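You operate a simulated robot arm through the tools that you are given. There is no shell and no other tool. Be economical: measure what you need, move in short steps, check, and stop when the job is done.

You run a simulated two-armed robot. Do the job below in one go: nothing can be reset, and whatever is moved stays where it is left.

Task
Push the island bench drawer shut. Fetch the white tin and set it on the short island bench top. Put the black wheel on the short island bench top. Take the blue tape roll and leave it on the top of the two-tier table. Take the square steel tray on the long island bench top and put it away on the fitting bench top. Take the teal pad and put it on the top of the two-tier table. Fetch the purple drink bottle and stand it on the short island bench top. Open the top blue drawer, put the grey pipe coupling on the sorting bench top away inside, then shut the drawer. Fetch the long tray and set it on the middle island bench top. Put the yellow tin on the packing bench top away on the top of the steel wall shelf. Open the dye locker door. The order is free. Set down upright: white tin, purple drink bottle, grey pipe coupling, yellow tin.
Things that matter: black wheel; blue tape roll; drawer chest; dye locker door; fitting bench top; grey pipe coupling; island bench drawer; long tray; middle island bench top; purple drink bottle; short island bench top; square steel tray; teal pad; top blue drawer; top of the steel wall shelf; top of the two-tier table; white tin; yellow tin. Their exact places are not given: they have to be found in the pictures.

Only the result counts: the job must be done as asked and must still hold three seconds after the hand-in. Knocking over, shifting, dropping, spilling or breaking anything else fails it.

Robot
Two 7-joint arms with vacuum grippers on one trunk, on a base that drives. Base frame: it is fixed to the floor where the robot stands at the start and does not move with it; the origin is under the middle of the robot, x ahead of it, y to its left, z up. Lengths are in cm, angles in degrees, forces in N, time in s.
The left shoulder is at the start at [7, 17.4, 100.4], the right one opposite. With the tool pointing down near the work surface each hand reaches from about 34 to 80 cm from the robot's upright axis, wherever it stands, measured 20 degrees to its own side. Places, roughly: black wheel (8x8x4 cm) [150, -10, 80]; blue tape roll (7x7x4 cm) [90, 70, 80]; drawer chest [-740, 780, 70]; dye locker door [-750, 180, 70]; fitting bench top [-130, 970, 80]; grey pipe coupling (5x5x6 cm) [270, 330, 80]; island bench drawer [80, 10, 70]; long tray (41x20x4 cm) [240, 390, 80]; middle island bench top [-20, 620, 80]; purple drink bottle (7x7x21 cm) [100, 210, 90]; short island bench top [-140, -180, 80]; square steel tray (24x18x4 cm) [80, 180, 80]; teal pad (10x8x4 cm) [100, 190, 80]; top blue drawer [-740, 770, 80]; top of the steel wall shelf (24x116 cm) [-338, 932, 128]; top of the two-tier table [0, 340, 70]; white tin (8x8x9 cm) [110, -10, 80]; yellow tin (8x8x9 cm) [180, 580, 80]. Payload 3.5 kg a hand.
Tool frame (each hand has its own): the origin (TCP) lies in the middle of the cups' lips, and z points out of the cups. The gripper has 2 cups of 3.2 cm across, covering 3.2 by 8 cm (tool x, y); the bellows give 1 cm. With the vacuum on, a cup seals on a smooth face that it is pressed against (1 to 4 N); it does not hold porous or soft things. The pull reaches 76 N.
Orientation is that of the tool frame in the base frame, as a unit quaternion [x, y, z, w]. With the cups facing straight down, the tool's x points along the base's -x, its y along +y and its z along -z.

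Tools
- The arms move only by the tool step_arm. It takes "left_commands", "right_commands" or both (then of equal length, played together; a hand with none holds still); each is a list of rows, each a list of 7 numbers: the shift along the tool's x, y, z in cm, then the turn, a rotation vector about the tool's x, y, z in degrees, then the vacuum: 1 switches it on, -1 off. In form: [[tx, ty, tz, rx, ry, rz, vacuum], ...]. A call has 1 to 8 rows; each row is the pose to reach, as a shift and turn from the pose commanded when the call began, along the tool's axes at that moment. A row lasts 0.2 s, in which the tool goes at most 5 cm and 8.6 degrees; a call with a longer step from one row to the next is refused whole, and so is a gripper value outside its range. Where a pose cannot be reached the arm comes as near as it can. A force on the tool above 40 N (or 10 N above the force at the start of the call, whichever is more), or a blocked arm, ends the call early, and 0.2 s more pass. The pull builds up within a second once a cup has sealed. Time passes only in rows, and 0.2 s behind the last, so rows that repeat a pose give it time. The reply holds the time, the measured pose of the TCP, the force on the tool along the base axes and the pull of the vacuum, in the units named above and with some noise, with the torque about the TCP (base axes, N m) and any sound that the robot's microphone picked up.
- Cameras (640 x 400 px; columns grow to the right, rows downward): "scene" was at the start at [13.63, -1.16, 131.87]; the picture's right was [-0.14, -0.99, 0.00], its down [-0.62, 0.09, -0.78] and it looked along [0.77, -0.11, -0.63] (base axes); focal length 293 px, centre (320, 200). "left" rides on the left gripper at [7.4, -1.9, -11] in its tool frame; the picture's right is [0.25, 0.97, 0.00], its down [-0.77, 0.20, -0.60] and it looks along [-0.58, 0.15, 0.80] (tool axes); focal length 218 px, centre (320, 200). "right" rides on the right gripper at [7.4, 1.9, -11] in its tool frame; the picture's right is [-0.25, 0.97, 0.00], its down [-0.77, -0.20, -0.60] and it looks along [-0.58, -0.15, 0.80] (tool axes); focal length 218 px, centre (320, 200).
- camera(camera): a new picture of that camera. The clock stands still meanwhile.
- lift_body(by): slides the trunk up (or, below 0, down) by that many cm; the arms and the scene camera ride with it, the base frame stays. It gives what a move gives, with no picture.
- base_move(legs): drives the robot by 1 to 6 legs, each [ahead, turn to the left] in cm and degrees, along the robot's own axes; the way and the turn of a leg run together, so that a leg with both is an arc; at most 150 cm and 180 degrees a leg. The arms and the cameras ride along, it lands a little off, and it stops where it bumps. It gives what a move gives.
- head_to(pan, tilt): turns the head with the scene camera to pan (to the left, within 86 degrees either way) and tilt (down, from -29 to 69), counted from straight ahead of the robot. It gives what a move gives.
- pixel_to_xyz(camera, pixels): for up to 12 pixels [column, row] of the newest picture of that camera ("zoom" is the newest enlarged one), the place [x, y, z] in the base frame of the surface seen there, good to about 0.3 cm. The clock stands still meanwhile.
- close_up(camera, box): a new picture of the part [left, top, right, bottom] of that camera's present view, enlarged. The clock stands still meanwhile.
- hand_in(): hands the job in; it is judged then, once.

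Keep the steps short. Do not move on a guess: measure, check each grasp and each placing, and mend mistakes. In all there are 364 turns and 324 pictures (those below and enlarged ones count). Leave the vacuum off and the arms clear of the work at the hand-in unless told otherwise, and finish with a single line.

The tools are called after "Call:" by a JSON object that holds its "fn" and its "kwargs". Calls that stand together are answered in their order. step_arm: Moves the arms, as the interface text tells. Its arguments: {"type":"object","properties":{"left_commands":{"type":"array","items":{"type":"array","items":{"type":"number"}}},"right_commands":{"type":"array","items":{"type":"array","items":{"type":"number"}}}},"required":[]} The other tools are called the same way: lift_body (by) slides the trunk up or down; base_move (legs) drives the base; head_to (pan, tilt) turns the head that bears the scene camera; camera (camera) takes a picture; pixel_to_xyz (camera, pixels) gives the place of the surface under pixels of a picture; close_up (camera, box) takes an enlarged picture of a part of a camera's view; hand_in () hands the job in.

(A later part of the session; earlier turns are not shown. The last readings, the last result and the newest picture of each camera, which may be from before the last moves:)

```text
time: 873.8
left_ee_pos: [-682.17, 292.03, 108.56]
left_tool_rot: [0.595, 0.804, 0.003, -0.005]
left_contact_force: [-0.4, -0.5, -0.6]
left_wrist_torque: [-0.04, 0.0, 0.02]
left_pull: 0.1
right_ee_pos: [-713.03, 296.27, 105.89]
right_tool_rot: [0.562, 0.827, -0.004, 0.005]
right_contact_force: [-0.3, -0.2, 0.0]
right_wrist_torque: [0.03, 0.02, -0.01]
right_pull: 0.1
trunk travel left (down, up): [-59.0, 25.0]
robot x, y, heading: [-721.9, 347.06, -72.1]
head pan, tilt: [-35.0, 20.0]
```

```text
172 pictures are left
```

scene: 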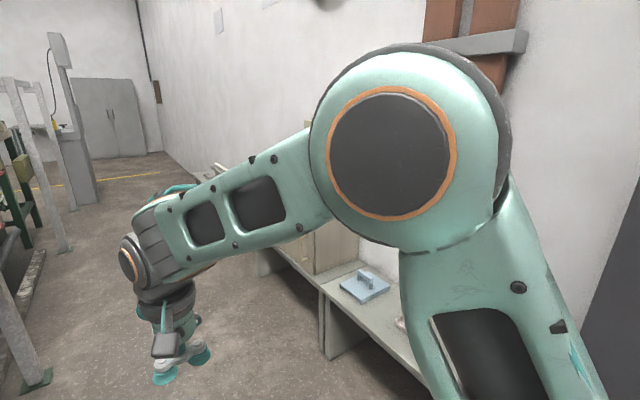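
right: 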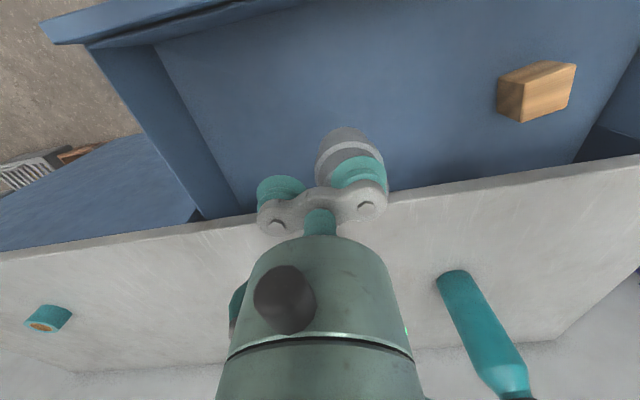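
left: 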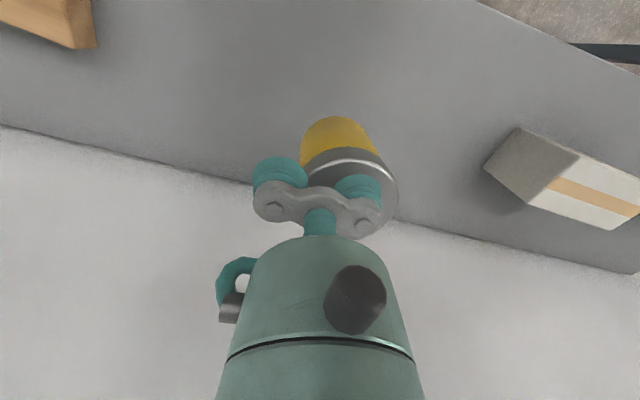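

Call:
{"fn": "pixel_to_xyz", "kwargs": {"camera": "scene", "pixels": [[45, 378], [64, 250], [20, 300], [330, 355], [285, 265], [340, 230], [318, 240]]}}

```text
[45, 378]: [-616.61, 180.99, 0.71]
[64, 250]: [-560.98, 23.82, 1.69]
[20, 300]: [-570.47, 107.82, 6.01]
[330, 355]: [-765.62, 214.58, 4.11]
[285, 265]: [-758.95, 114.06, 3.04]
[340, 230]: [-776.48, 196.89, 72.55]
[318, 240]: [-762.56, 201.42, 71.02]
```

The locker's front lies near n −663, spanning about d 376–424. I drive on and face it.

Call:
{"fn": "base_move", "kwargs": {"legs": [[140, 0], [0, -90]]}}

Call:
{"fn": "head_to", "kwargs": {"pan": 0, "tilt": 40}}

Call:
{"fn": "camera", "kwargs": {"camera": "scene"}}

```text
time: 884.7
left_ee_pos: [-733.45, 172.85, 108.48]
left_tool_rot: [0.99, 0.143, 0.006, -0.002]
left_contact_force: [-0.2, 0.1, 0.2]
left_wrist_torque: [-0.03, -0.04, 0.01]
left_pull: 0.1
right_ee_pos: [-728.85, 203.64, 105.99]
right_tool_rot: [0.983, 0.183, -0.006, 0.0]
right_contact_force: [-0.7, 0.4, -0.5]
right_wrist_torque: [0.0, 0.02, 0.02]
right_pull: 0.2
trunk travel left (down, up): [-59.0, 25.0]
robot x, y, heading: [-678.29, 211.54, -162.9]
head pan, tilt: [-35.0, 20.0]
```

```text
time: 885.7
left_ee_pos: [-733.5, 172.9, 108.41]
left_tool_rot: [0.99, 0.143, 0.004, -0.001]
left_contact_force: [-1.1, 1.0, -0.1]
left_wrist_torque: [-0.01, 0.01, -0.03]
left_pull: 0.1
right_ee_pos: [-728.82, 203.66, 105.99]
right_tool_rot: [0.983, 0.182, -0.006, 0.0]
right_contact_force: [0.7, 0.4, -0.2]
right_wrist_torque: [-0.03, 0.03, 0.02]
right_pull: 0.1
trunk travel left (down, up): [-59.0, 25.0]
robot x, y, heading: [-677.96, 211.84, -162.6]
head pan, tilt: [0.0, 40.0]
```

```text
171 pictures are left
```

scene: 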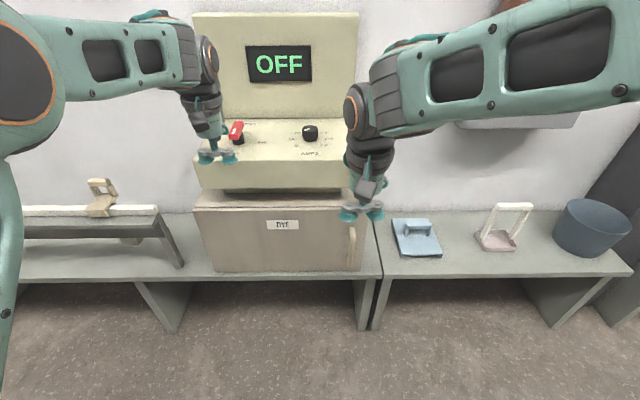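

Found: the DYE door, handle at its right side (351,245), so it hinges on the left. I retract the hands a little and measure.

Call:
{"fn": "step_arm", "kwargs": {"left_commands": [[4, 2, 0, 0, 0, 0, -1], [8, 4, 0, 0, 0, 0, -1], [12, 6, 0, 0, 0, 0, -1]], "right_commands": [[4, -2, 0, 0, 0, 0, -1], [8, -4, 0, 0, 0, 0, -1], [10, -6, 0, 0, 0, 0, -1]]}}

Call:
{"fn": "close_up", "kwargs": {"camera": "scene", "box": [180, 180, 390, 300]}}

Call:
{"fn": "pixel_to_xyz", "kwargs": {"camera": "zoom", "pixels": [[50, 90], [525, 100], [100, 270], [545, 270], [520, 200], [518, 160], [523, 245], [300, 180], [450, 180], [495, 200], [320, 45], [300, 285]]}}

```text
time: 886.5
left_ee_pos: [-719.98, 170.55, 108.65]
left_tool_rot: [0.99, 0.142, 0.005, -0.002]
left_contact_force: [0.8, 0.6, 0.5]
left_wrist_torque: [-0.04, -0.03, 0.01]
left_pull: 0.0
right_ee_pos: [-721.58, 212.89, 105.93]
right_tool_rot: [0.983, 0.182, -0.008, 0.001]
right_contact_force: [1.4, -0.1, -0.1]
right_wrist_torque: [-0.02, -0.01, -0.01]
right_pull: 0.1
trunk travel left (down, up): [-59.0, 25.0]
robot x, y, heading: [-678.21, 211.38, -162.9]
head pan, tilt: [0.0, 40.0]
```

```text
3.05 times, centred on (285, 240) of scene
```

zoom: 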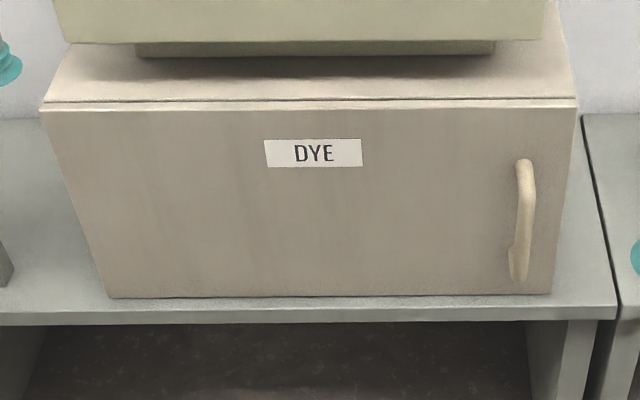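

```text
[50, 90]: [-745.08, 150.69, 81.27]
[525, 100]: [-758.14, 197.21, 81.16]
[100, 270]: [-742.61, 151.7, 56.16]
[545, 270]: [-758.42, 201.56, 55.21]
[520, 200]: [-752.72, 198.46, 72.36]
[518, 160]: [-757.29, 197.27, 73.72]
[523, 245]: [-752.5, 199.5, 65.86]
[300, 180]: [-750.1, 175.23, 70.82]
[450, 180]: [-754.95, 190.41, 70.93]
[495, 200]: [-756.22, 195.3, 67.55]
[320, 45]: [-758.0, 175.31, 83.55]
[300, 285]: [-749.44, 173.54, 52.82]
```

The door: plane n −661.3, d 370 (hinge) to 423, z 52–81; handle at d≈419. I'll stand right of it and use the left hand. I shift the base 19 cm to the right and lower the trunk.

Call:
{"fn": "base_move", "kwargs": {"legs": [[0, -90], [19, 0], [0, 90.5]]}}

Call:
{"fn": "lift_body", "kwargs": {"by": -9}}

Call:
{"fn": "step_arm", "kwargs": {"left_commands": [[-1.2, 0.5, 2, 0, -8.5, 0, -1], [-2.4, 1, 4, 0, -17, 0, -1], [-3.6, 1, 6, 0, -25.5, 0, -1], [-4.8, 1, 8, 0, -34, 0, -1], [-6, 1, 10, 0, -42.5, 0, -1], [-7.2, 1, 12, 0, -51, 0, -1], [-8.4, 1, 14, 0, -59.5, 0, -1], [-9.6, 1, 16, 0, -68, 0, -1]]}}

Call:
{"fn": "camera", "kwargs": {"camera": "scene"}}

```text
time: 895.7
left_ee_pos: [-725.12, 187.75, 108.56]
left_tool_rot: [0.989, 0.15, 0.005, -0.001]
left_contact_force: [-0.3, -0.2, 0.3]
left_wrist_torque: [-0.02, 0.0, -0.03]
left_pull: 0.2
right_ee_pos: [-727.27, 230.12, 105.91]
right_tool_rot: [0.982, 0.19, -0.007, 0.0]
right_contact_force: [0.5, -0.5, -0.2]
right_wrist_torque: [-0.01, 0.04, 0.01]
right_pull: 0.0
trunk travel left (down, up): [-59.0, 25.0]
robot x, y, heading: [-683.74, 229.46, -161.6]
head pan, tilt: [0.0, 40.0]
```

```text
time: 897.0
left_ee_pos: [-725.07, 187.78, 99.45]
left_tool_rot: [0.989, 0.15, 0.005, -0.001]
left_contact_force: [0.1, 0.1, 0.3]
left_wrist_torque: [0.03, 0.01, -0.01]
left_pull: 0.1
right_ee_pos: [-727.21, 230.07, 96.9]
right_tool_rot: [0.982, 0.19, -0.006, 0.0]
right_contact_force: [1.0, -1.1, 0.6]
right_wrist_torque: [-0.03, 0.0, 0.03]
right_pull: 0.0
trunk travel left (down, up): [-50.0, 34.0]
robot x, y, heading: [-683.53, 229.34, -161.7]
head pan, tilt: [0.0, 40.0]
```

```text
time: 898.8
left_ee_pos: [-734.1, 183.88, 83.37]
left_tool_rot: [0.823, 0.127, -0.548, 0.083]
left_contact_force: [0.6, -0.2, 0.4]
left_wrist_torque: [0.0, -0.04, 0.0]
left_pull: 0.0
right_ee_pos: [-727.37, 230.0, 96.93]
right_tool_rot: [0.982, 0.19, -0.006, 0.0]
right_contact_force: [-0.3, 0.3, 0.3]
right_wrist_torque: [0.01, -0.05, 0.02]
right_pull: 0.0
trunk travel left (down, up): [-50.0, 34.0]
robot x, y, heading: [-683.56, 229.6, -161.9]
head pan, tilt: [0.0, 40.0]
```

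```text
169 pictures are left
```

scene: 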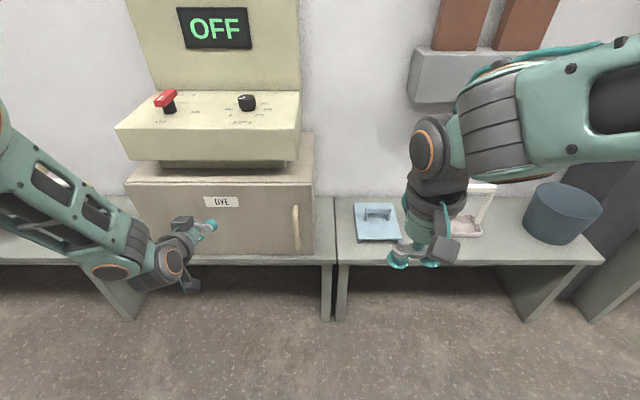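

The hand is 18 cm before the door. I finish levelling, lowering to z 67 and moving toward the handle side (d 408).

Call:
{"fn": "step_arm", "kwargs": {"left_commands": [[3.3, -1.9, 0.7, 0, -4.4, 0, -1], [6.5, -3.8, 1.4, 0, -8.8, 0, -1], [9.8, -5.8, 2, 0, -13.2, 0, -1], [13, -7.7, 2.7, 0, -17.6, 0, -1], [16.3, -9.6, 3.4, 0, -22, 0, -1]]}}

Call:
{"fn": "camera", "kwargs": {"camera": "scene"}}

```text
time: 900.0
left_ee_pos: [-733.81, 194.26, 66.96]
left_tool_rot: [0.702, 0.108, -0.696, 0.105]
left_contact_force: [0.2, -0.2, -0.2]
left_wrist_torque: [0.0, -0.01, 0.01]
left_pull: 0.0
right_ee_pos: [-727.27, 230.08, 96.9]
right_tool_rot: [0.982, 0.189, -0.006, 0.001]
right_contact_force: [-0.2, -0.5, 0.2]
right_wrist_torque: [-0.01, -0.02, -0.04]
right_pull: 0.0
trunk travel left (down, up): [-50.0, 34.0]
robot x, y, heading: [-683.41, 229.78, -161.7]
head pan, tilt: [0.0, 40.0]
```

```text
168 pictures are left
```

scene: 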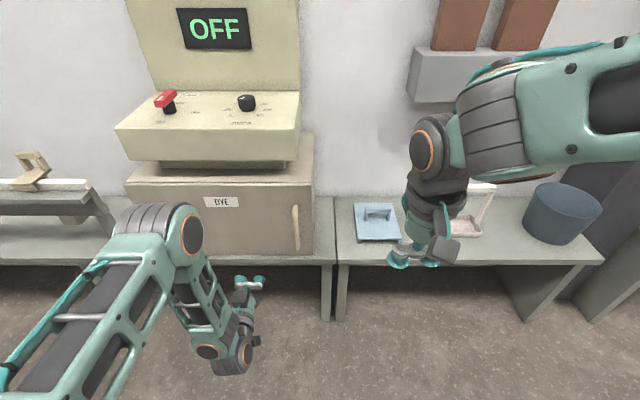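

Aligned: 21 cm to the door. Advance with vacuum on.

Call:
{"fn": "step_arm", "kwargs": {"left_commands": [[0, 0, 4.5, 0, 0, 0, -1], [0, 0, 9, 0, 0, 0, -1], [0, 0, 13, 0, 0, 0, -1], [0, 0, 17, 0, 0, 0, -1], [0, 0, 19.5, 0, 0, 0, 1], [0, 0, 20.7, 0, 0, 0, 1], [0, 0, 21.4, 0, 0, 0, 1], [0, 0, 21.8, 0, 0, 0, 1]]}}

Call:
{"fn": "step_arm", "kwargs": {"left_commands": [[0, 0, 0.1, 0, 0, 0, 1], [0, 0, 0.1, 0, 0, 0, 1], [0, 0, 0.1, 0, 0, 0, 1], [0, 0, 0.1, 0, 0, 0, 1]]}}

```text
time: 901.8
left_ee_pos: [-754.29, 187.8, 66.82]
left_tool_rot: [0.703, 0.108, -0.695, 0.105]
left_contact_force: [20.4, 8.6, -0.4]
left_wrist_torque: [-0.1, 0.56, 0.51]
left_pull: 75.5
right_ee_pos: [-726.99, 230.29, 97.05]
right_tool_rot: [0.982, 0.19, -0.007, 0.001]
right_contact_force: [0.3, 0.2, -0.2]
right_wrist_torque: [-0.01, -0.03, 0.0]
right_pull: 0.1
trunk travel left (down, up): [-50.0, 34.0]
robot x, y, heading: [-683.33, 229.41, -162.0]
head pan, tilt: [0.0, 40.0]
```

```text
time: 902.8
left_ee_pos: [-754.49, 187.71, 66.84]
left_tool_rot: [0.703, 0.108, -0.695, 0.105]
left_contact_force: [23.1, 10.5, -9.6]
left_wrist_torque: [-0.28, 0.34, 0.11]
left_pull: 75.3
right_ee_pos: [-727.21, 230.07, 96.95]
right_tool_rot: [0.982, 0.19, -0.008, 0.0]
right_contact_force: [0.0, -0.2, 0.2]
right_wrist_torque: [0.0, 0.02, 0.0]
right_pull: 0.2
trunk travel left (down, up): [-50.0, 34.0]
robot x, y, heading: [-683.74, 229.63, -161.8]
head pan, tilt: [0.0, 40.0]
```

Sealed (75 N). Now I swing the door along its arc (radius 38 cm about the left hinge), turning the hand with it up to 28°.

Call:
{"fn": "step_arm", "kwargs": {"left_commands": [[0, 0.02, -1.34, 2, 0, 0, 1], [0, 0.09, -2.68, 4, 0, 0, 1], [0, 0.37, -5.34, 8, 0, 0, 1], [0, 0.84, -7.98, 12, 0, 0, 1], [0, 1.49, -10.58, 16, 0, 0, 1], [0, 2.32, -13.13, 20, 0, 0, 1], [0, 3.32, -15.62, 24, 0, 0, 1], [0, 4.49, -18.03, 28, 0, 0, 1]]}}

Call:
{"fn": "camera", "kwargs": {"camera": "scene"}}

```text
time: 904.6
left_ee_pos: [-736.01, 188.93, 66.92]
left_tool_rot: [0.708, -0.063, -0.7, -0.069]
left_contact_force: [5.0, 18.3, -20.0]
left_wrist_torque: [-0.58, 0.79, 0.43]
left_pull: 75.7
right_ee_pos: [-727.25, 230.03, 96.88]
right_tool_rot: [0.982, 0.19, -0.006, 0.0]
right_contact_force: [0.3, 0.5, 0.1]
right_wrist_torque: [0.0, 0.01, 0.0]
right_pull: 0.1
trunk travel left (down, up): [-50.0, 34.0]
robot x, y, heading: [-683.67, 229.41, -162.0]
head pan, tilt: [0.0, 40.0]
```

```text
167 pictures are left
```

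scene: 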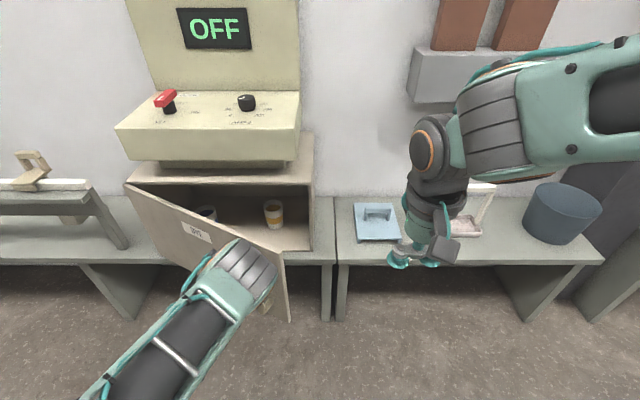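

The door follows beautifully. I continue another 28° the same way.

Call:
{"fn": "step_arm", "kwargs": {"left_commands": [[0, 0.02, -1.34, 2, 0, 0, 1], [0, 0.09, -2.68, 4, 0, 0, 1], [0, 0.37, -5.34, 8, 0, 0, 1], [0, 0.84, -7.98, 12, 0, 0, 1], [0, 1.49, -10.58, 16, 0, 0, 1], [0, 2.32, -13.13, 20, 0, 0, 1], [0, 3.32, -15.62, 24, 0, 0, 1], [0, 4.49, -18.03, 28, 0, 0, 1]]}}

Call:
{"fn": "camera", "kwargs": {"camera": "scene"}}

```text
time: 905.9
left_ee_pos: [-734.22, 185.09, 69.09]
left_tool_rot: [0.694, -0.156, -0.683, -0.168]
left_contact_force: [9.9, 4.7, -12.5]
left_wrist_torque: [-0.41, 0.27, 3.09]
left_pull: 75.2
left hand out of reach, approached as far as the arm can: row 4, 5, 6
right_ee_pos: [-727.08, 229.85, 97.02]
right_tool_rot: [0.982, 0.191, -0.006, 0.0]
right_contact_force: [0.4, -0.5, 0.6]
right_wrist_torque: [-0.02, -0.04, -0.01]
right_pull: 0.1
trunk travel left (down, up): [-50.0, 34.0]
robot x, y, heading: [-683.6, 229.8, -161.6]
head pan, tilt: [0.0, 40.0]
stopped in row 6 (left hand): the force on the tool passed its limit at 41 N (the readings are from after the stop); the commanded pose is now the measured one
```

```text
166 pictures are left
```

scene: 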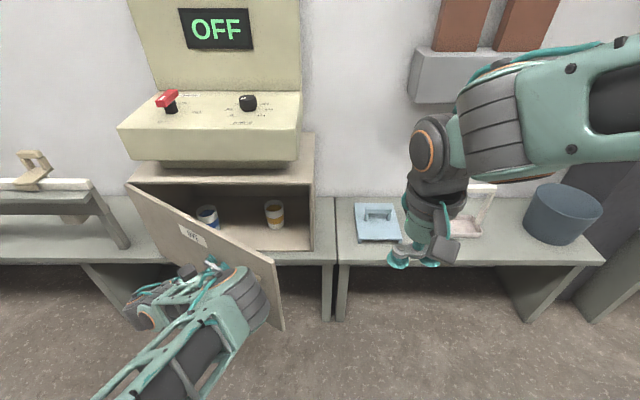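

The arm is at its limit with the door ~38° open. I release, withdraw the hand, and will push the door further from its inner side.

Call:
{"fn": "step_arm", "kwargs": {"left_commands": [[0, 0, 0, 0, 0, 0, -1], [0, 0, 0, 0, 0, 0, -1], [0, 0, 0, 0, 0, 0, -1], [0, 0, -1, 0, 0, 0, -1], [0, 1, -3, 0, 0, 0, -1], [0, 2, -6, 0, 0, 0, -1]]}}

Call:
{"fn": "camera", "kwargs": {"camera": "scene"}}

```text
time: 907.3
left_ee_pos: [-734.46, 184.77, 69.13]
left_tool_rot: [0.693, -0.158, -0.683, -0.169]
left_contact_force: [-0.7, -0.1, -1.1]
left_wrist_torque: [-0.03, 0.02, 0.0]
left_pull: 0.0
left hand out of reach, approached as far as the arm can: row 4, 5, 6
right_ee_pos: [-727.28, 230.07, 96.97]
right_tool_rot: [0.982, 0.191, -0.006, 0.0]
right_contact_force: [-0.3, 0.1, 0.0]
right_wrist_torque: [-0.02, 0.0, 0.01]
right_pull: 0.1
trunk travel left (down, up): [-50.0, 34.0]
robot x, y, heading: [-683.94, 229.87, -161.7]
head pan, tilt: [0.0, 40.0]
```

```text
165 pictures are left
```

scene: 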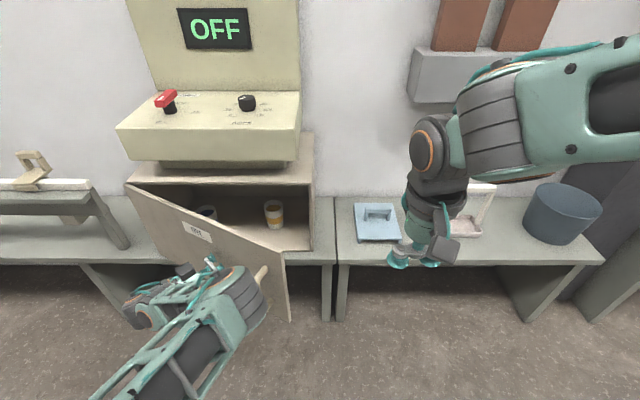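

The hand could not retract by itself; I back the base 8 cm, then raise and turn it.

Call:
{"fn": "base_move", "kwargs": {"legs": [[-8, 0]]}}

Call:
{"fn": "step_arm", "kwargs": {"left_commands": [[-3, 0, 0, -5, 0, 0, -1], [-6, 0, 0, -10, 0, 0, -1], [-9, 0, 0, -15, 0, 0, -1], [-12, 0, 0, -20, 0, 0, -1], [-15, 0, 0, -25, 0, 0, -1], [-18, 0, 0, -30, 0, 0, -1], [-21, 0, 0, -35, 0, 0, -1]]}}

Call:
{"fn": "camera", "kwargs": {"camera": "scene"}}

```text
time: 908.4
left_ee_pos: [-726.75, 187.33, 69.29]
left_tool_rot: [0.692, -0.159, -0.684, -0.168]
left_contact_force: [0.3, 0.7, -0.3]
left_wrist_torque: [0.03, -0.02, -0.03]
left_pull: 0.0
right_ee_pos: [-719.43, 232.59, 96.94]
right_tool_rot: [0.982, 0.191, -0.007, 0.001]
right_contact_force: [0.7, -0.6, 0.4]
right_wrist_torque: [0.02, 0.03, -0.01]
right_pull: 0.0
trunk travel left (down, up): [-50.0, 34.0]
robot x, y, heading: [-676.18, 232.49, -161.9]
head pan, tilt: [0.0, 40.0]
```

```text
time: 910.0
left_ee_pos: [-727.18, 187.01, 90.12]
left_tool_rot: [0.711, 0.054, -0.699, 0.047]
left_contact_force: [0.2, 0.0, -0.2]
left_wrist_torque: [0.0, -0.05, 0.02]
left_pull: 0.0
right_ee_pos: [-719.7, 232.58, 96.94]
right_tool_rot: [0.982, 0.19, -0.006, 0.001]
right_contact_force: [0.4, 0.1, 0.3]
right_wrist_torque: [0.0, -0.01, 0.0]
right_pull: 0.1
trunk travel left (down, up): [-50.0, 34.0]
robot x, y, heading: [-676.17, 232.01, -161.5]
head pan, tilt: [0.0, 40.0]
```

```text
164 pictures are left
```

scene: 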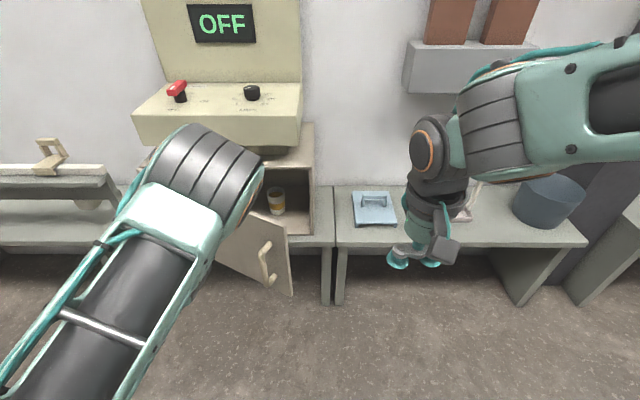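

I measure where the door's free edge is now.

Call:
{"fn": "pixel_to_xyz", "kwargs": {"camera": "scene", "pixels": [[288, 265], [290, 292], [283, 235], [275, 240], [250, 275], [310, 185], [310, 230]]}}

```text
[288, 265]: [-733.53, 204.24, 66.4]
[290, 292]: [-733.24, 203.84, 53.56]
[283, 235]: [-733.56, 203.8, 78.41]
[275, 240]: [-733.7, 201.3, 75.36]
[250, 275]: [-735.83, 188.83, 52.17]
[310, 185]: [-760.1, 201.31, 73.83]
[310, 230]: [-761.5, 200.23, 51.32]
```

The door stands at 28°. I'll hook its inner side with the right hand pointing down, then swing it by turning the base. First, the left hand goes up and out of the way.

Call:
{"fn": "step_arm", "kwargs": {"left_commands": [[-2.5, 0, -1, 0, 8, 0, -1], [-5, 0, -2, 0, 16, 0, -1], [-7.5, 0, -3, 0, 24, 0, -1], [-10, 0, -4, 0, 32, 0, -1], [-12.5, 0, -5, 0, 40, 0, -1], [-15, 0, -6, 0, 48, 0, -1], [-17, 0, -7, 0, 56, 0, -1], [-19, 0, -8, 0, 64, 0, -1]]}}

Call:
{"fn": "step_arm", "kwargs": {"left_commands": [[0, 1, 0, 0, 8, 0, -1], [0, 2, 0, 0, 16, 0, -1], [0, 4, 0, 0, 24, 0, -1], [0, 6, 0, 0, 25.8, 0, -1]]}}

Call:
{"fn": "camera", "kwargs": {"camera": "scene"}}

```text
time: 911.8
left_ee_pos: [-706.81, 185.31, 78.61]
left_tool_rot: [0.928, 0.07, -0.363, 0.044]
left_contact_force: [0.2, -0.2, 0.6]
left_wrist_torque: [0.01, -0.01, 0.0]
left_pull: 0.0
left hand out of reach, approached as far as the arm can: row 1, 2, 3, 4, 5, 6, 7, 8
right_ee_pos: [-719.62, 232.45, 96.82]
right_tool_rot: [0.982, 0.191, -0.006, 0.001]
right_contact_force: [-0.7, -0.3, 0.0]
right_wrist_torque: [0.01, -0.03, 0.02]
right_pull: 0.0
trunk travel left (down, up): [-50.0, 34.0]
robot x, y, heading: [-676.06, 232.42, -161.8]
head pan, tilt: [0.0, 40.0]
```

```text
time: 912.8
left_ee_pos: [-697.12, 185.82, 68.65]
left_tool_rot: [0.977, 0.077, -0.191, 0.048]
left_contact_force: [0.1, 0.6, 0.3]
left_wrist_torque: [0.02, -0.03, 0.02]
left_pull: 0.0
left hand out of reach, approached as far as the arm can: row 1, 2, 3, 4
right_ee_pos: [-719.54, 232.57, 96.86]
right_tool_rot: [0.982, 0.191, -0.006, 0.0]
right_contact_force: [0.4, 0.9, 1.2]
right_wrist_torque: [0.01, 0.0, -0.01]
right_pull: 0.1
trunk travel left (down, up): [-50.0, 34.0]
robot x, y, heading: [-676.43, 232.53, -161.8]
head pan, tilt: [0.0, 40.0]
```

```text
163 pictures are left
```

scene: 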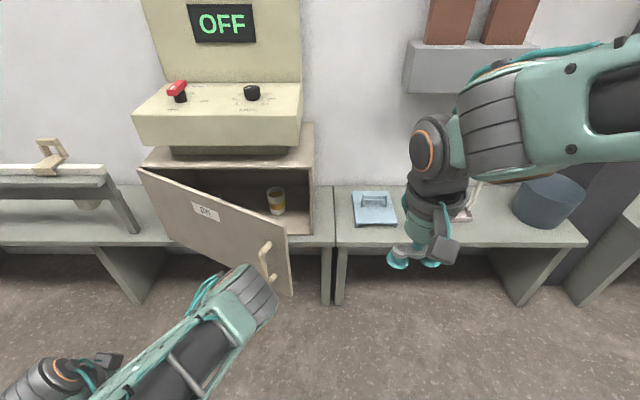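

The left arm is folded awkwardly. I raise it forward-up to unfold it.

Call:
{"fn": "step_arm", "kwargs": {"left_commands": [[-1.5, 1, -3.8, 0, 0, 0, -1], [-3, 2, -7.6, 0, 0, 0, -1], [-5, 3, -11.4, 0, 2, 0, -1], [-8, 4, -15, 0, 5, 0, -1], [-11, 5, -18.5, 0, 10, 0, -1], [-14.5, 6, -21.5, 0, 15, 0, -1], [-18, 7, -24.5, 0, 20, 0, -1]]}}

Call:
{"fn": "camera", "kwargs": {"camera": "scene"}}

```text
time: 914.4
left_ee_pos: [-690.54, 183.26, 66.19]
left_tool_rot: [0.987, 0.096, -0.082, 0.097]
left_contact_force: [-0.2, 0.0, -1.0]
left_wrist_torque: [0.0, 0.05, -0.04]
left_pull: 0.1
left hand out of reach, approached as far as the arm can: row 1, 2, 3, 4, 5, 6, 7
right_ee_pos: [-719.55, 232.41, 96.96]
right_tool_rot: [0.982, 0.191, -0.006, 0.0]
right_contact_force: [-0.2, 0.1, 0.2]
right_wrist_torque: [-0.01, 0.01, 0.01]
right_pull: 0.1
trunk travel left (down, up): [-50.0, 34.0]
robot x, y, heading: [-676.19, 231.96, -162.0]
head pan, tilt: [0.0, 40.0]
```

```text
162 pictures are left
```

scene: 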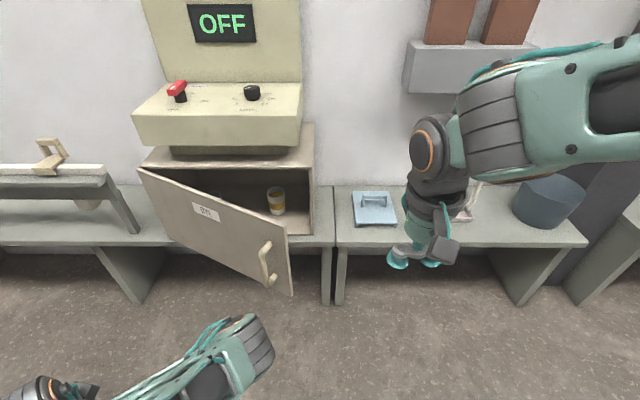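

Call:
{"fn": "step_arm", "kwargs": {"left_commands": [[-4, 0, 0, 0, 0, 0, -1], [-8, 0, 0, 0, 0, 0, -1], [-12, 0, 0, 0, 0, 0, -1], [-16, 0, 0, 0, 0, 0, -1], [-20, 0, 0, 0, 0, 0, -1], [-20, 0, -4, 0, 0, 0, -1], [-20, 0, -8, 0, 0, 0, -1], [-20, 0, -12, 0, 0, 0, -1]]}}

Call:
{"fn": "camera", "kwargs": {"camera": "scene"}}

```text
time: 915.6
left_ee_pos: [-696.1, 177.62, 63.19]
left_tool_rot: [0.985, 0.086, -0.114, 0.1]
left_contact_force: [108.0, -174.3, -106.9]
left_wrist_torque: [11.8, 21.98, -23.98]
left_pull: 0.0
left hand out of reach, approached as far as the arm can: row 1, 2, 3, 4, 5, 6
right_ee_pos: [-719.67, 232.37, 96.89]
right_tool_rot: [0.982, 0.191, -0.005, -0.001]
right_contact_force: [0.4, -0.4, 0.4]
right_wrist_torque: [0.0, 0.0, -0.03]
right_pull: 0.1
trunk travel left (down, up): [-50.0, 34.0]
robot x, y, heading: [-676.2, 232.31, -162.0]
head pan, tilt: [0.0, 40.0]
stopped in row 6 (left hand): the force on the tool passed its limit at 409 N (the readings are from after the stop); the commanded pose is now the measured one
```

```text
161 pictures are left
```

scene: 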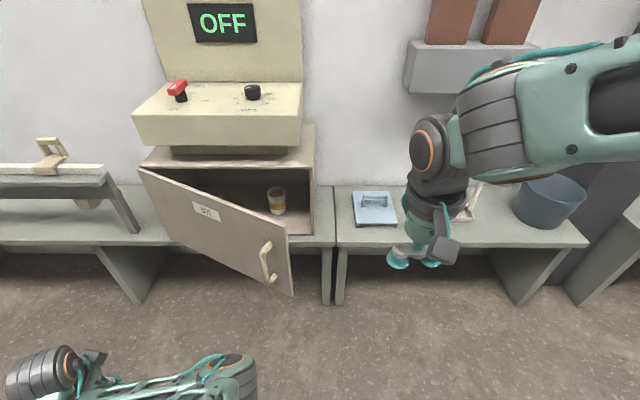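

The folded hand pressed on its own arm. I reverse: tip the hand forward again while moving forward and up, as in the earlier good pose.

Call:
{"fn": "step_arm", "kwargs": {"left_commands": [[1, 0, 0, 0, -2, 0, -1], [1, -1, -2, 0, -8, 0, -1], [0, -2, -4, 0, -15, 0, -1], [-3, -4, -6, 0, -22, 0, -1], [-6, -6, -9, 0, -29, 0, -1], [-10, -8, -12, 0, -36, 0, -1], [-13.5, -9, -14.5, 0, -43, 0, -1], [-17, -10, -17, 0, -50, 0, -1]]}}

Call:
{"fn": "camera", "kwargs": {"camera": "scene"}}

```text
refused: row 6 steps farther than a row can; nothing moved
```

```text
160 pictures are left
```

scene: 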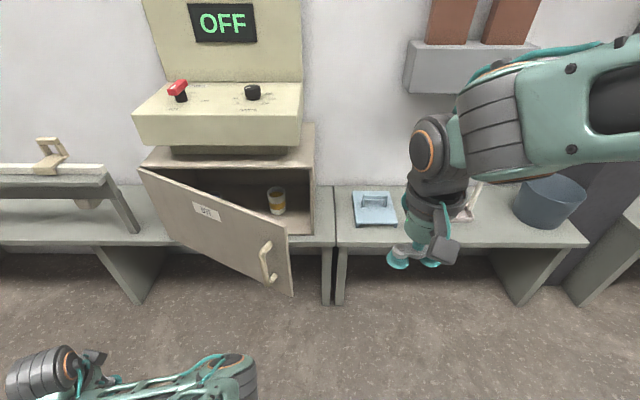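

Call:
{"fn": "step_arm", "kwargs": {"left_commands": [[1, 0, 0, 0, -2, 0, -1], [1, -1, -2, 0, -8, 0, -1], [0, -2, -4, 0, -15, 0, -1], [-3, -3, -6, 0, -22, 0, -1], [-6, -4.5, -8, 0, -29, 0, -1], [-9, -6, -10, 0, -36, 0, -1], [-12, -7.5, -12, 0, -43, 0, -1], [-15, -9, -14, 0, -50, 0, -1]]}}

Call:
{"fn": "camera", "kwargs": {"camera": "scene"}}

```text
time: 917.4
left_ee_pos: [-709.95, 186.58, 78.38]
left_tool_rot: [0.844, 0.049, -0.518, 0.129]
left_contact_force: [0.6, 0.5, -0.3]
left_wrist_torque: [-0.01, 0.02, 0.0]
left_pull: 0.2
left hand out of reach, approached as far as the arm can: row 6, 7, 8
right_ee_pos: [-719.56, 232.61, 96.91]
right_tool_rot: [0.981, 0.192, -0.006, 0.001]
right_contact_force: [-0.6, -0.2, -0.2]
right_wrist_torque: [0.01, -0.01, 0.01]
right_pull: 0.2
trunk travel left (down, up): [-50.0, 34.0]
robot x, y, heading: [-675.99, 232.44, -161.8]
head pan, tilt: [0.0, 40.0]
```

```text
159 pictures are left
```

scene: 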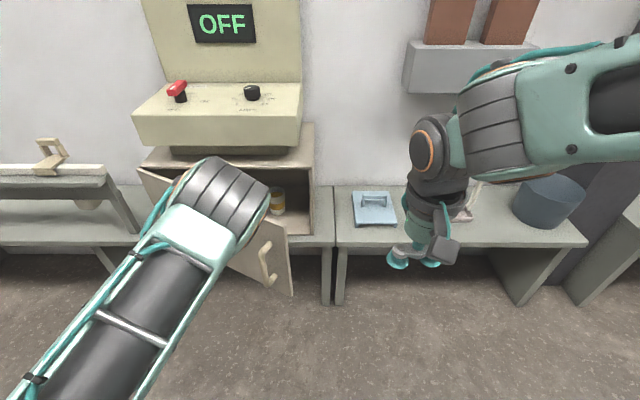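

Unfolded and force-free. I now raise the hand 25 cm and bring it forward above the door before tipping it down.

Call:
{"fn": "step_arm", "kwargs": {"left_commands": [[-4.2, 0, 0.2, 0, 0, 0, -1], [-8.4, 0, 0.4, 0, 0, 0, -1], [-12.6, 0, 0.7, 0, 0, 0, -1], [-16.8, 0, 1.2, 0, 0, 0, -1], [-21, 0, 1.7, 0, 0, 0, -1], [-25, 0, 2.2, 0, 0, 0, -1], [-29, 0, 2.75, 0, 0, 0, -1]]}}

Call:
{"fn": "camera", "kwargs": {"camera": "scene"}}

```text
time: 919.0
left_ee_pos: [-712.43, 180.09, 94.2]
left_tool_rot: [0.844, 0.049, -0.519, 0.129]
left_contact_force: [0.7, -0.8, 0.3]
left_wrist_torque: [0.0, 0.03, 0.0]
left_pull: 0.1
left hand out of reach, approached as far as the arm can: row 1, 2, 3, 4, 5, 6, 7
right_ee_pos: [-719.52, 232.61, 96.91]
right_tool_rot: [0.982, 0.191, -0.006, 0.001]
right_contact_force: [0.3, 0.5, 1.1]
right_wrist_torque: [-0.02, 0.01, 0.01]
right_pull: 0.1
trunk travel left (down, up): [-50.0, 34.0]
robot x, y, heading: [-675.81, 232.41, -162.0]
head pan, tilt: [0.0, 40.0]
```

```text
158 pictures are left
```

scene: 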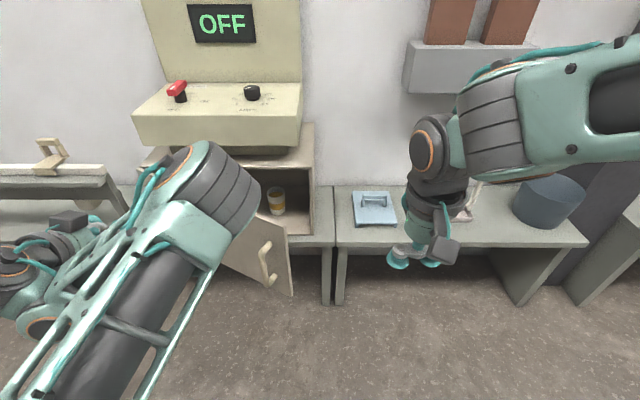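

Call:
{"fn": "pixel_to_xyz", "kwargs": {"camera": "scene", "pixels": [[235, 200], [215, 170], [250, 200], [180, 250], [60, 250], [10, 265]]}}

```text
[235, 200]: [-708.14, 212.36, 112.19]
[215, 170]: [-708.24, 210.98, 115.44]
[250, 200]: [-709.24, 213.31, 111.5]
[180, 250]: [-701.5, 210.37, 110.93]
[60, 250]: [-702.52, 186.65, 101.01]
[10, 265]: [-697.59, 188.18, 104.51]
```

Call:
{"fn": "step_arm", "kwargs": {"left_commands": [[-2, 0, 2.4, 0, 0, 0, -1], [-4, 0, 4.8, 0, 0, 0, -1], [-6, 0, 7.2, 0, 0, 0, -1], [-8, 0, 9.6, 0, 0, 0, -1], [-10, 0, 12, 0, 0, 0, -1], [-12, 0, 14.4, 0, 0, 0, -1], [-13, 0, 16, 0, 0, 0, -1]]}}

Call:
{"fn": "camera", "kwargs": {"camera": "scene"}}

```text
time: 919.8
left_ee_pos: [-719.13, 175.24, 96.01]
left_tool_rot: [0.846, 0.028, -0.513, 0.142]
left_contact_force: [-12.5, -52.8, -19.2]
left_wrist_torque: [-1.67, 2.97, -6.92]
left_pull: 0.1
left hand out of reach, approached as far as the arm can: row 1, 2, 3
right_ee_pos: [-719.65, 232.54, 96.89]
right_tool_rot: [0.982, 0.191, -0.007, 0.001]
right_contact_force: [-0.5, 1.2, -0.5]
right_wrist_torque: [0.01, 0.0, -0.01]
right_pull: 0.1
trunk travel left (down, up): [-50.0, 34.0]
robot x, y, heading: [-675.97, 232.45, -161.6]
head pan, tilt: [0.0, 40.0]
stopped in row 3 (left hand): the force on the tool passed its limit at 300 N (the readings are from after the stop); the commanded pose is now the measured one
```

```text
157 pictures are left
```

scene: 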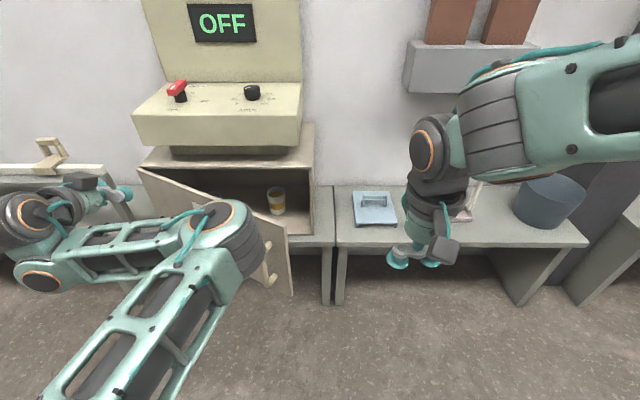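

I relieve that contact by stepping back.

Call:
{"fn": "step_arm", "kwargs": {"left_commands": [[1, 0, -2, 0, 0, 0, -1], [2, 0, -4, 0, 0, 0, -1], [3, 0, -6, 0, 0, 0, -1]]}}

```text
time: 920.6
left_ee_pos: [-715.38, 175.27, 95.35]
left_tool_rot: [0.846, 0.031, -0.513, 0.141]
left_contact_force: [-0.8, 0.0, -0.3]
left_wrist_torque: [0.02, 0.01, 0.0]
left_pull: 0.1
left hand out of reach, approached as far as the arm can: row 2, 3
right_ee_pos: [-719.59, 232.62, 96.87]
right_tool_rot: [0.982, 0.19, -0.007, 0.0]
right_contact_force: [0.4, 0.1, -0.6]
right_wrist_torque: [-0.03, -0.02, 0.01]
right_pull: 0.1
trunk travel left (down, up): [-50.0, 34.0]
robot x, y, heading: [-675.95, 232.19, -162.0]
head pan, tilt: [0.0, 40.0]
```

Free again. I try tipping the hand down in place, small steps.

Call:
{"fn": "step_arm", "kwargs": {"left_commands": [[0, 0, 0, 0, 6, 0, -1], [0, 0, 0, 0, 12, 0, -1], [0, 0, -1, 0, 18, 0, -1], [0, 0, -2, 0, 24, 0, -1]]}}

Call:
{"fn": "camera", "kwargs": {"camera": "scene"}}

```text
time: 921.6
left_ee_pos: [-713.25, 170.2, 90.02]
left_tool_rot: [0.917, 0.061, -0.365, 0.15]
left_contact_force: [0.4, -0.8, -0.1]
left_wrist_torque: [0.02, 0.06, -0.01]
left_pull: 0.2
left hand out of reach, approached as far as the arm can: row 1, 2, 3, 4
right_ee_pos: [-719.42, 232.05, 97.09]
right_tool_rot: [0.982, 0.19, -0.006, -0.001]
right_contact_force: [-0.8, -0.5, -0.3]
right_wrist_torque: [0.03, 0.03, -0.01]
right_pull: 0.0
trunk travel left (down, up): [-50.0, 34.0]
robot x, y, heading: [-676.12, 232.7, -161.6]
head pan, tilt: [0.0, 40.0]
```

```text
156 pictures are left
```

scene: 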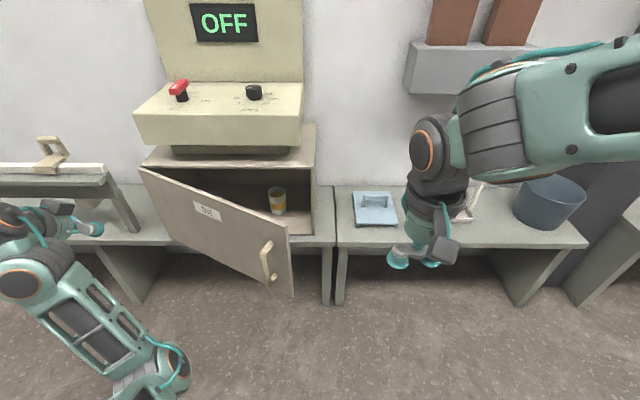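

The elbow has swung low to a freer posture. I continue tipping and raising.

Call:
{"fn": "step_arm", "kwargs": {"left_commands": [[-1.5, 0, -2, 0, 7, 0, -1], [-3, 0, -4, 0, 14, 0, -1], [-4.5, 0, -6, 0, 21, 0, -1], [-6, 0, -8, 0, 28, 0, -1], [-7.5, 0, -10, 0, 35, 0, -1], [-9, 0, -12, 0, 42, 0, -1]]}}

Call:
{"fn": "camera", "kwargs": {"camera": "scene"}}

```text
time: 922.2
left_ee_pos: [-715.4, 168.76, 89.32]
left_tool_rot: [0.935, 0.033, -0.314, 0.162]
left_contact_force: [2.7, -54.2, -8.6]
left_wrist_torque: [2.1, 1.36, -7.5]
left_pull: 0.0
left hand out of reach, approached as far as the arm can: row 1, 2, 3
right_ee_pos: [-719.82, 232.53, 96.84]
right_tool_rot: [0.982, 0.191, -0.005, 0.002]
right_contact_force: [0.3, -0.2, 0.1]
right_wrist_torque: [0.05, -0.01, -0.01]
right_pull: 0.0
trunk travel left (down, up): [-50.0, 34.0]
robot x, y, heading: [-675.94, 232.1, -161.9]
head pan, tilt: [0.0, 40.0]
stopped in row 3 (left hand): the force on the tool passed its limit at 321 N (the readings are from after the stop); the commanded pose is now the measured one
```

```text
155 pictures are left
```

scene: 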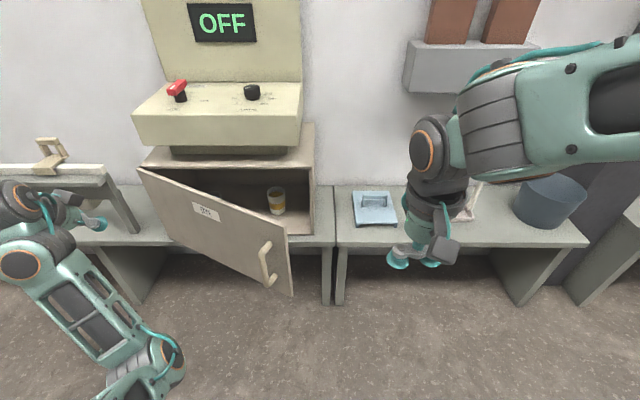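

Again self-contact. I tip the hand forward again and bring it toward the posture that worked at the drawers (level, 60+ cm ahead, lateral ~25), above the door.

Call:
{"fn": "step_arm", "kwargs": {"left_commands": [[0, 0, 0, 0, -6, 0, -1], [0, -1, 0, 0, -12, 0, -1], [0, -3, 0, 0, -18, 0, -1], [-1, -5, 0, 0, -24, 0, -1], [-2, -8, 0, 0, -30, 0, -1], [-3, -11, 0, 0, -36, 0, -1], [-4, -14, 0, 0, -42, 0, -1], [-5, -17, 0, 0, -48, 0, -1]]}}

Call:
{"fn": "camera", "kwargs": {"camera": "scene"}}

```text
time: 924.0
left_ee_pos: [-717.84, 180.85, 92.19]
left_tool_rot: [0.723, -0.03, -0.666, 0.184]
left_contact_force: [-0.4, 0.2, -0.4]
left_wrist_torque: [-0.02, 0.0, -0.04]
left_pull: 0.2
left hand out of reach, approached as far as the arm can: row 7, 8
right_ee_pos: [-719.66, 232.55, 96.97]
right_tool_rot: [0.982, 0.19, -0.007, -0.001]
right_contact_force: [0.2, 0.9, 0.4]
right_wrist_torque: [-0.01, -0.01, 0.01]
right_pull: 0.1
trunk travel left (down, up): [-50.0, 34.0]
robot x, y, heading: [-676.35, 232.42, -161.7]
head pan, tilt: [0.0, 40.0]
```

```text
154 pictures are left
```

scene: 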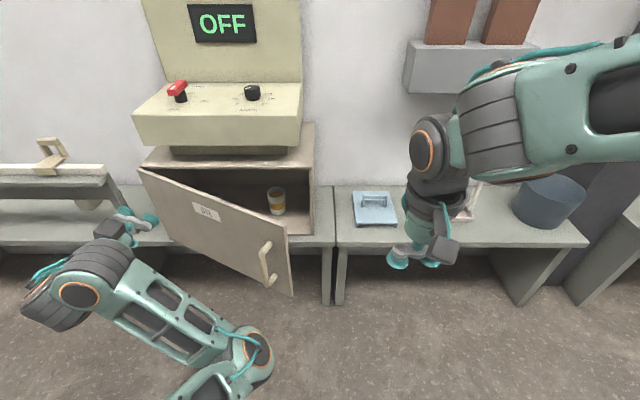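

The elbow sits on the inner side. I move the hand to the right across to coax the elbow outward.

Call:
{"fn": "step_arm", "kwargs": {"left_commands": [[0, -3.5, 0, 0, 0, 0, -1], [0, -7, 0, 0, 0, 0, -1], [0, -10.5, 0, 0, 0, 0, -1], [0, -14, 0, 0, 0, 0, -1], [0, -17.5, 0, 0, 0, 0, -1], [0, -21, 0, 0, 0, 0, -1]]}}

Call:
{"fn": "camera", "kwargs": {"camera": "scene"}}

```text
time: 925.6
left_ee_pos: [-715.94, 181.48, 92.03]
left_tool_rot: [0.721, -0.032, -0.664, 0.196]
left_contact_force: [-0.2, 0.9, 0.9]
left_wrist_torque: [0.0, -0.01, -0.03]
left_pull: 0.0
left hand out of reach, approached as far as the arm can: row 1, 2, 3, 4, 5, 6
right_ee_pos: [-719.53, 232.47, 96.93]
right_tool_rot: [0.981, 0.191, -0.005, 0.0]
right_contact_force: [0.1, 0.1, 0.1]
right_wrist_torque: [-0.01, 0.01, -0.02]
right_pull: 0.0
trunk travel left (down, up): [-50.0, 34.0]
robot x, y, heading: [-676.32, 232.07, -161.7]
head pan, tilt: [0.0, 40.0]
stopped in row 6 (left hand): the arm was blocked; the commanded pose is now the measured one
```

```text
153 pictures are left
```

scene: 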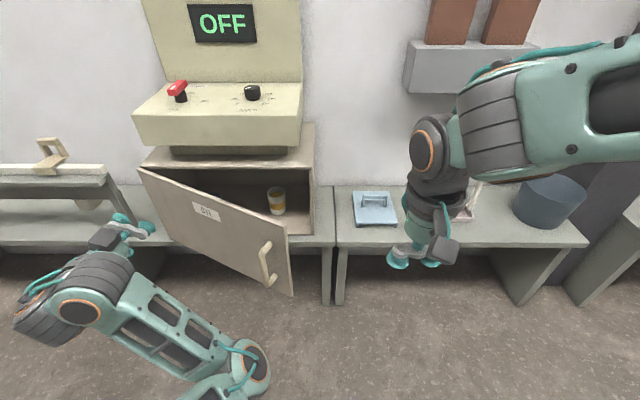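

The left arm is clear of the door at any rate. I now use the right hand; first I measure the console front so the wrist stays clear of it.

Call:
{"fn": "pixel_to_xyz", "kwargs": {"camera": "scene", "pixels": [[200, 135], [298, 133], [298, 100], [312, 160], [305, 210], [376, 200], [358, 220], [230, 360], [250, 370]]}}

```text
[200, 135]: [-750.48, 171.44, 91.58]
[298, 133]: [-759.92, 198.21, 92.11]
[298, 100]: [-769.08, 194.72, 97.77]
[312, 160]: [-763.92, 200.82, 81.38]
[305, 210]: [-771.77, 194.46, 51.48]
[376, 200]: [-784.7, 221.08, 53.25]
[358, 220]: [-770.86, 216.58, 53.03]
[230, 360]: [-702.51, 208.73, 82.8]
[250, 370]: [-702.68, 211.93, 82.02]
```

Console front is in line with the door plane (n −663). I bring the right hand forward, right of the door's edge (n −648, d 433), then lower it.

Call:
{"fn": "step_arm", "kwargs": {"right_commands": [[-4.3, 0.6, 0.5, 0, 0, 0, -1], [-8.6, 1.2, 1, 0, 0, 0, -1], [-12.9, 1.8, 1.5, 0, 0, 0, -1], [-17.2, 2.3, 2, 0, 0, 0, -1], [-21.5, 2.9, 2.5, 0, 0, 0, -1], [-25.8, 3.5, 3, 0, 0, 0, -1], [-30, 4, 3.5, 0, 0, 0, -1], [-33.7, 4.6, 4, 0, 0, 0, -1]]}}

Call:
{"fn": "camera", "kwargs": {"camera": "scene"}}

```text
time: 927.4
left_ee_pos: [-715.98, 181.64, 91.97]
left_tool_rot: [0.722, -0.032, -0.664, 0.195]
left_contact_force: [-0.8, -0.1, 0.0]
left_wrist_torque: [0.01, 0.0, 0.03]
left_pull: 0.0
right_ee_pos: [-748.11, 216.29, 93.28]
right_tool_rot: [0.982, 0.191, -0.005, -0.001]
right_contact_force: [0.5, 0.3, 1.4]
right_wrist_torque: [0.03, 0.02, -0.01]
right_pull: 0.0
right hand out of reach, approached as far as the arm can: row 8
trunk travel left (down, up): [-50.0, 34.0]
robot x, y, heading: [-675.85, 232.23, -161.7]
head pan, tilt: [0.0, 40.0]
```

```text
152 pictures are left
```

scene: 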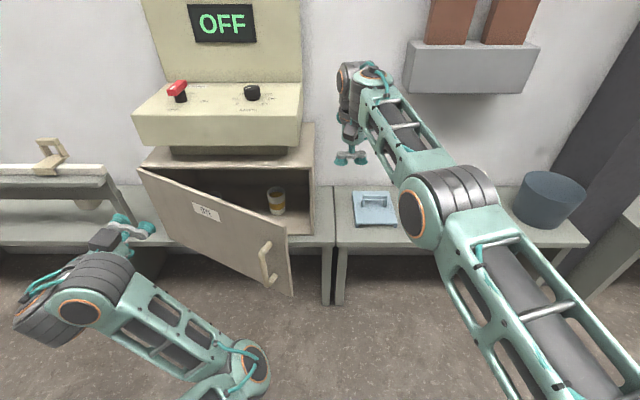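

In place at n −647, d 433.5. Now lower to z 64.

Call:
{"fn": "step_arm", "kwargs": {"right_commands": [[0, 0, 4, 0, 0, 0, -1], [0, 0, 8, 0, 0, 0, -1], [0, 0, 12, 0, 0, 0, -1], [0, 0, 16, 0, 0, 0, -1], [0, 0, 20, 0, 0, 0, -1], [0, 0, 24, 0, 0, 0, -1], [0, 0, 28, 0, 0, 0, -1]]}}

Call:
{"fn": "camera", "kwargs": {"camera": "scene"}}

```text
time: 929.0
left_ee_pos: [-715.97, 181.68, 91.94]
left_tool_rot: [0.721, -0.032, -0.664, 0.195]
left_contact_force: [-0.9, 0.2, -0.1]
left_wrist_torque: [0.02, -0.02, 0.0]
left_pull: 0.1
right_ee_pos: [-747.48, 216.5, 66.64]
right_tool_rot: [0.982, 0.191, -0.007, 0.0]
right_contact_force: [0.0, 0.8, 0.6]
right_wrist_torque: [0.01, -0.01, 0.01]
right_pull: 0.1
right hand out of reach, approached as far as the arm can: row 7
trunk travel left (down, up): [-50.0, 34.0]
robot x, y, heading: [-676.02, 232.01, -161.7]
head pan, tilt: [0.0, 40.0]
```

```text
151 pictures are left
```

scene: 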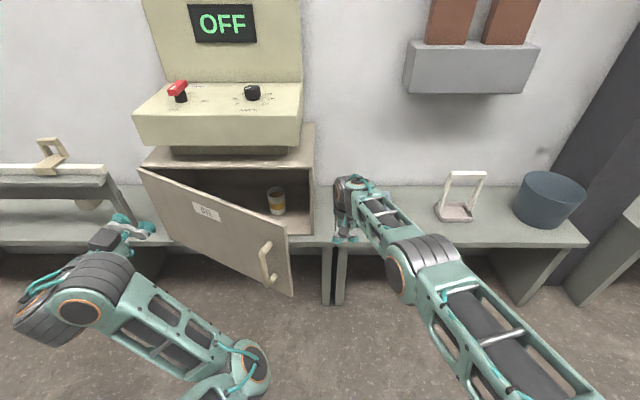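

The hand is inside the door's swing. I now turn the base left 18° to bring the hand against the inner face.

Call:
{"fn": "base_move", "kwargs": {"legs": [[0, 16]]}}

Call:
{"fn": "camera", "kwargs": {"camera": "scene"}}

```text
time: 930.2
left_ee_pos: [-704.61, 174.34, 92.0]
left_tool_rot: [0.72, 0.043, -0.64, 0.264]
left_contact_force: [0.1, 0.0, -0.2]
left_wrist_torque: [0.0, -0.01, -0.01]
left_pull: 0.1
right_ee_pos: [-742.89, 202.88, 66.49]
right_tool_rot: [0.954, 0.299, 0.0, -0.004]
right_contact_force: [-0.7, -0.8, -0.2]
right_wrist_torque: [0.01, 0.0, 0.03]
right_pull: 0.0
trunk travel left (down, up): [-50.0, 34.0]
robot x, y, heading: [-675.99, 232.12, -150.1]
head pan, tilt: [0.0, 40.0]
stopped in leg 1: the force on the tool passed its limit at 119 N (the readings are from after the stop); the commanded pose is now the measured one
```

```text
150 pictures are left
```

scene: 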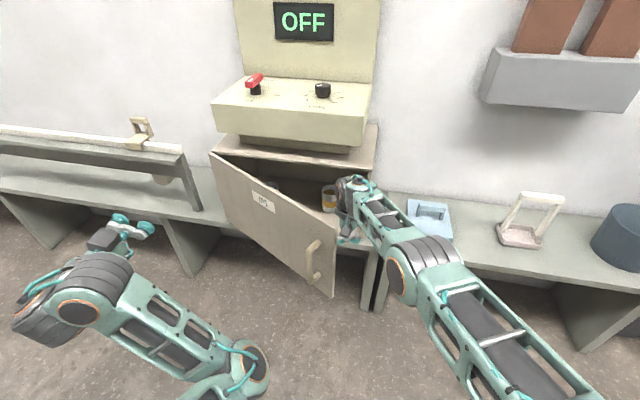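

The wrist camera (behind the hand) hit the door's edge. I raise the hand 8.5 cm so the camera passes above the door while the cups still reach behind it.

Call:
{"fn": "step_arm", "kwargs": {"right_commands": [[0, -1, -2, 0, 0, 0, -1], [0, -1, -5, 0, 0, 0, -1], [0, -1, -8.5, 0, 0, 0, -1]]}}

Call:
{"fn": "pixel_to_xyz", "kwargs": {"camera": "scene", "pixels": [[325, 240], [333, 292], [320, 232], [330, 260]]}}

Call:
{"fn": "camera", "kwargs": {"camera": "right"}}

```text
time: 931.0
left_ee_pos: [-704.62, 174.46, 91.93]
left_tool_rot: [0.721, 0.043, -0.64, 0.263]
left_contact_force: [-0.2, 0.1, -0.7]
left_wrist_torque: [-0.03, -0.01, -0.01]
left_pull: 0.1
right_ee_pos: [-743.27, 203.66, 74.99]
right_tool_rot: [0.954, 0.299, 0.001, -0.005]
right_contact_force: [0.2, 0.8, -0.2]
right_wrist_torque: [0.01, -0.01, 0.01]
right_pull: 0.0
trunk travel left (down, up): [-50.0, 34.0]
robot x, y, heading: [-676.22, 232.48, -150.0]
head pan, tilt: [0.0, 40.0]
```

```text
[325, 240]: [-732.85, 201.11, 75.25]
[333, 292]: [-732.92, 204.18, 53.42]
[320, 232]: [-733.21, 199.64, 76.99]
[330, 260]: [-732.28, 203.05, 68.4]
```

```text
149 pictures are left
```

right: 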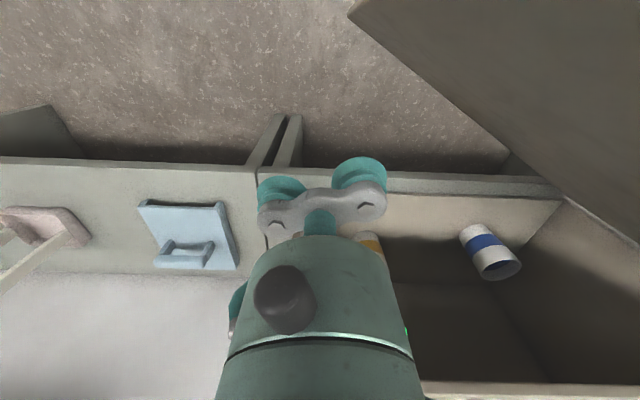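

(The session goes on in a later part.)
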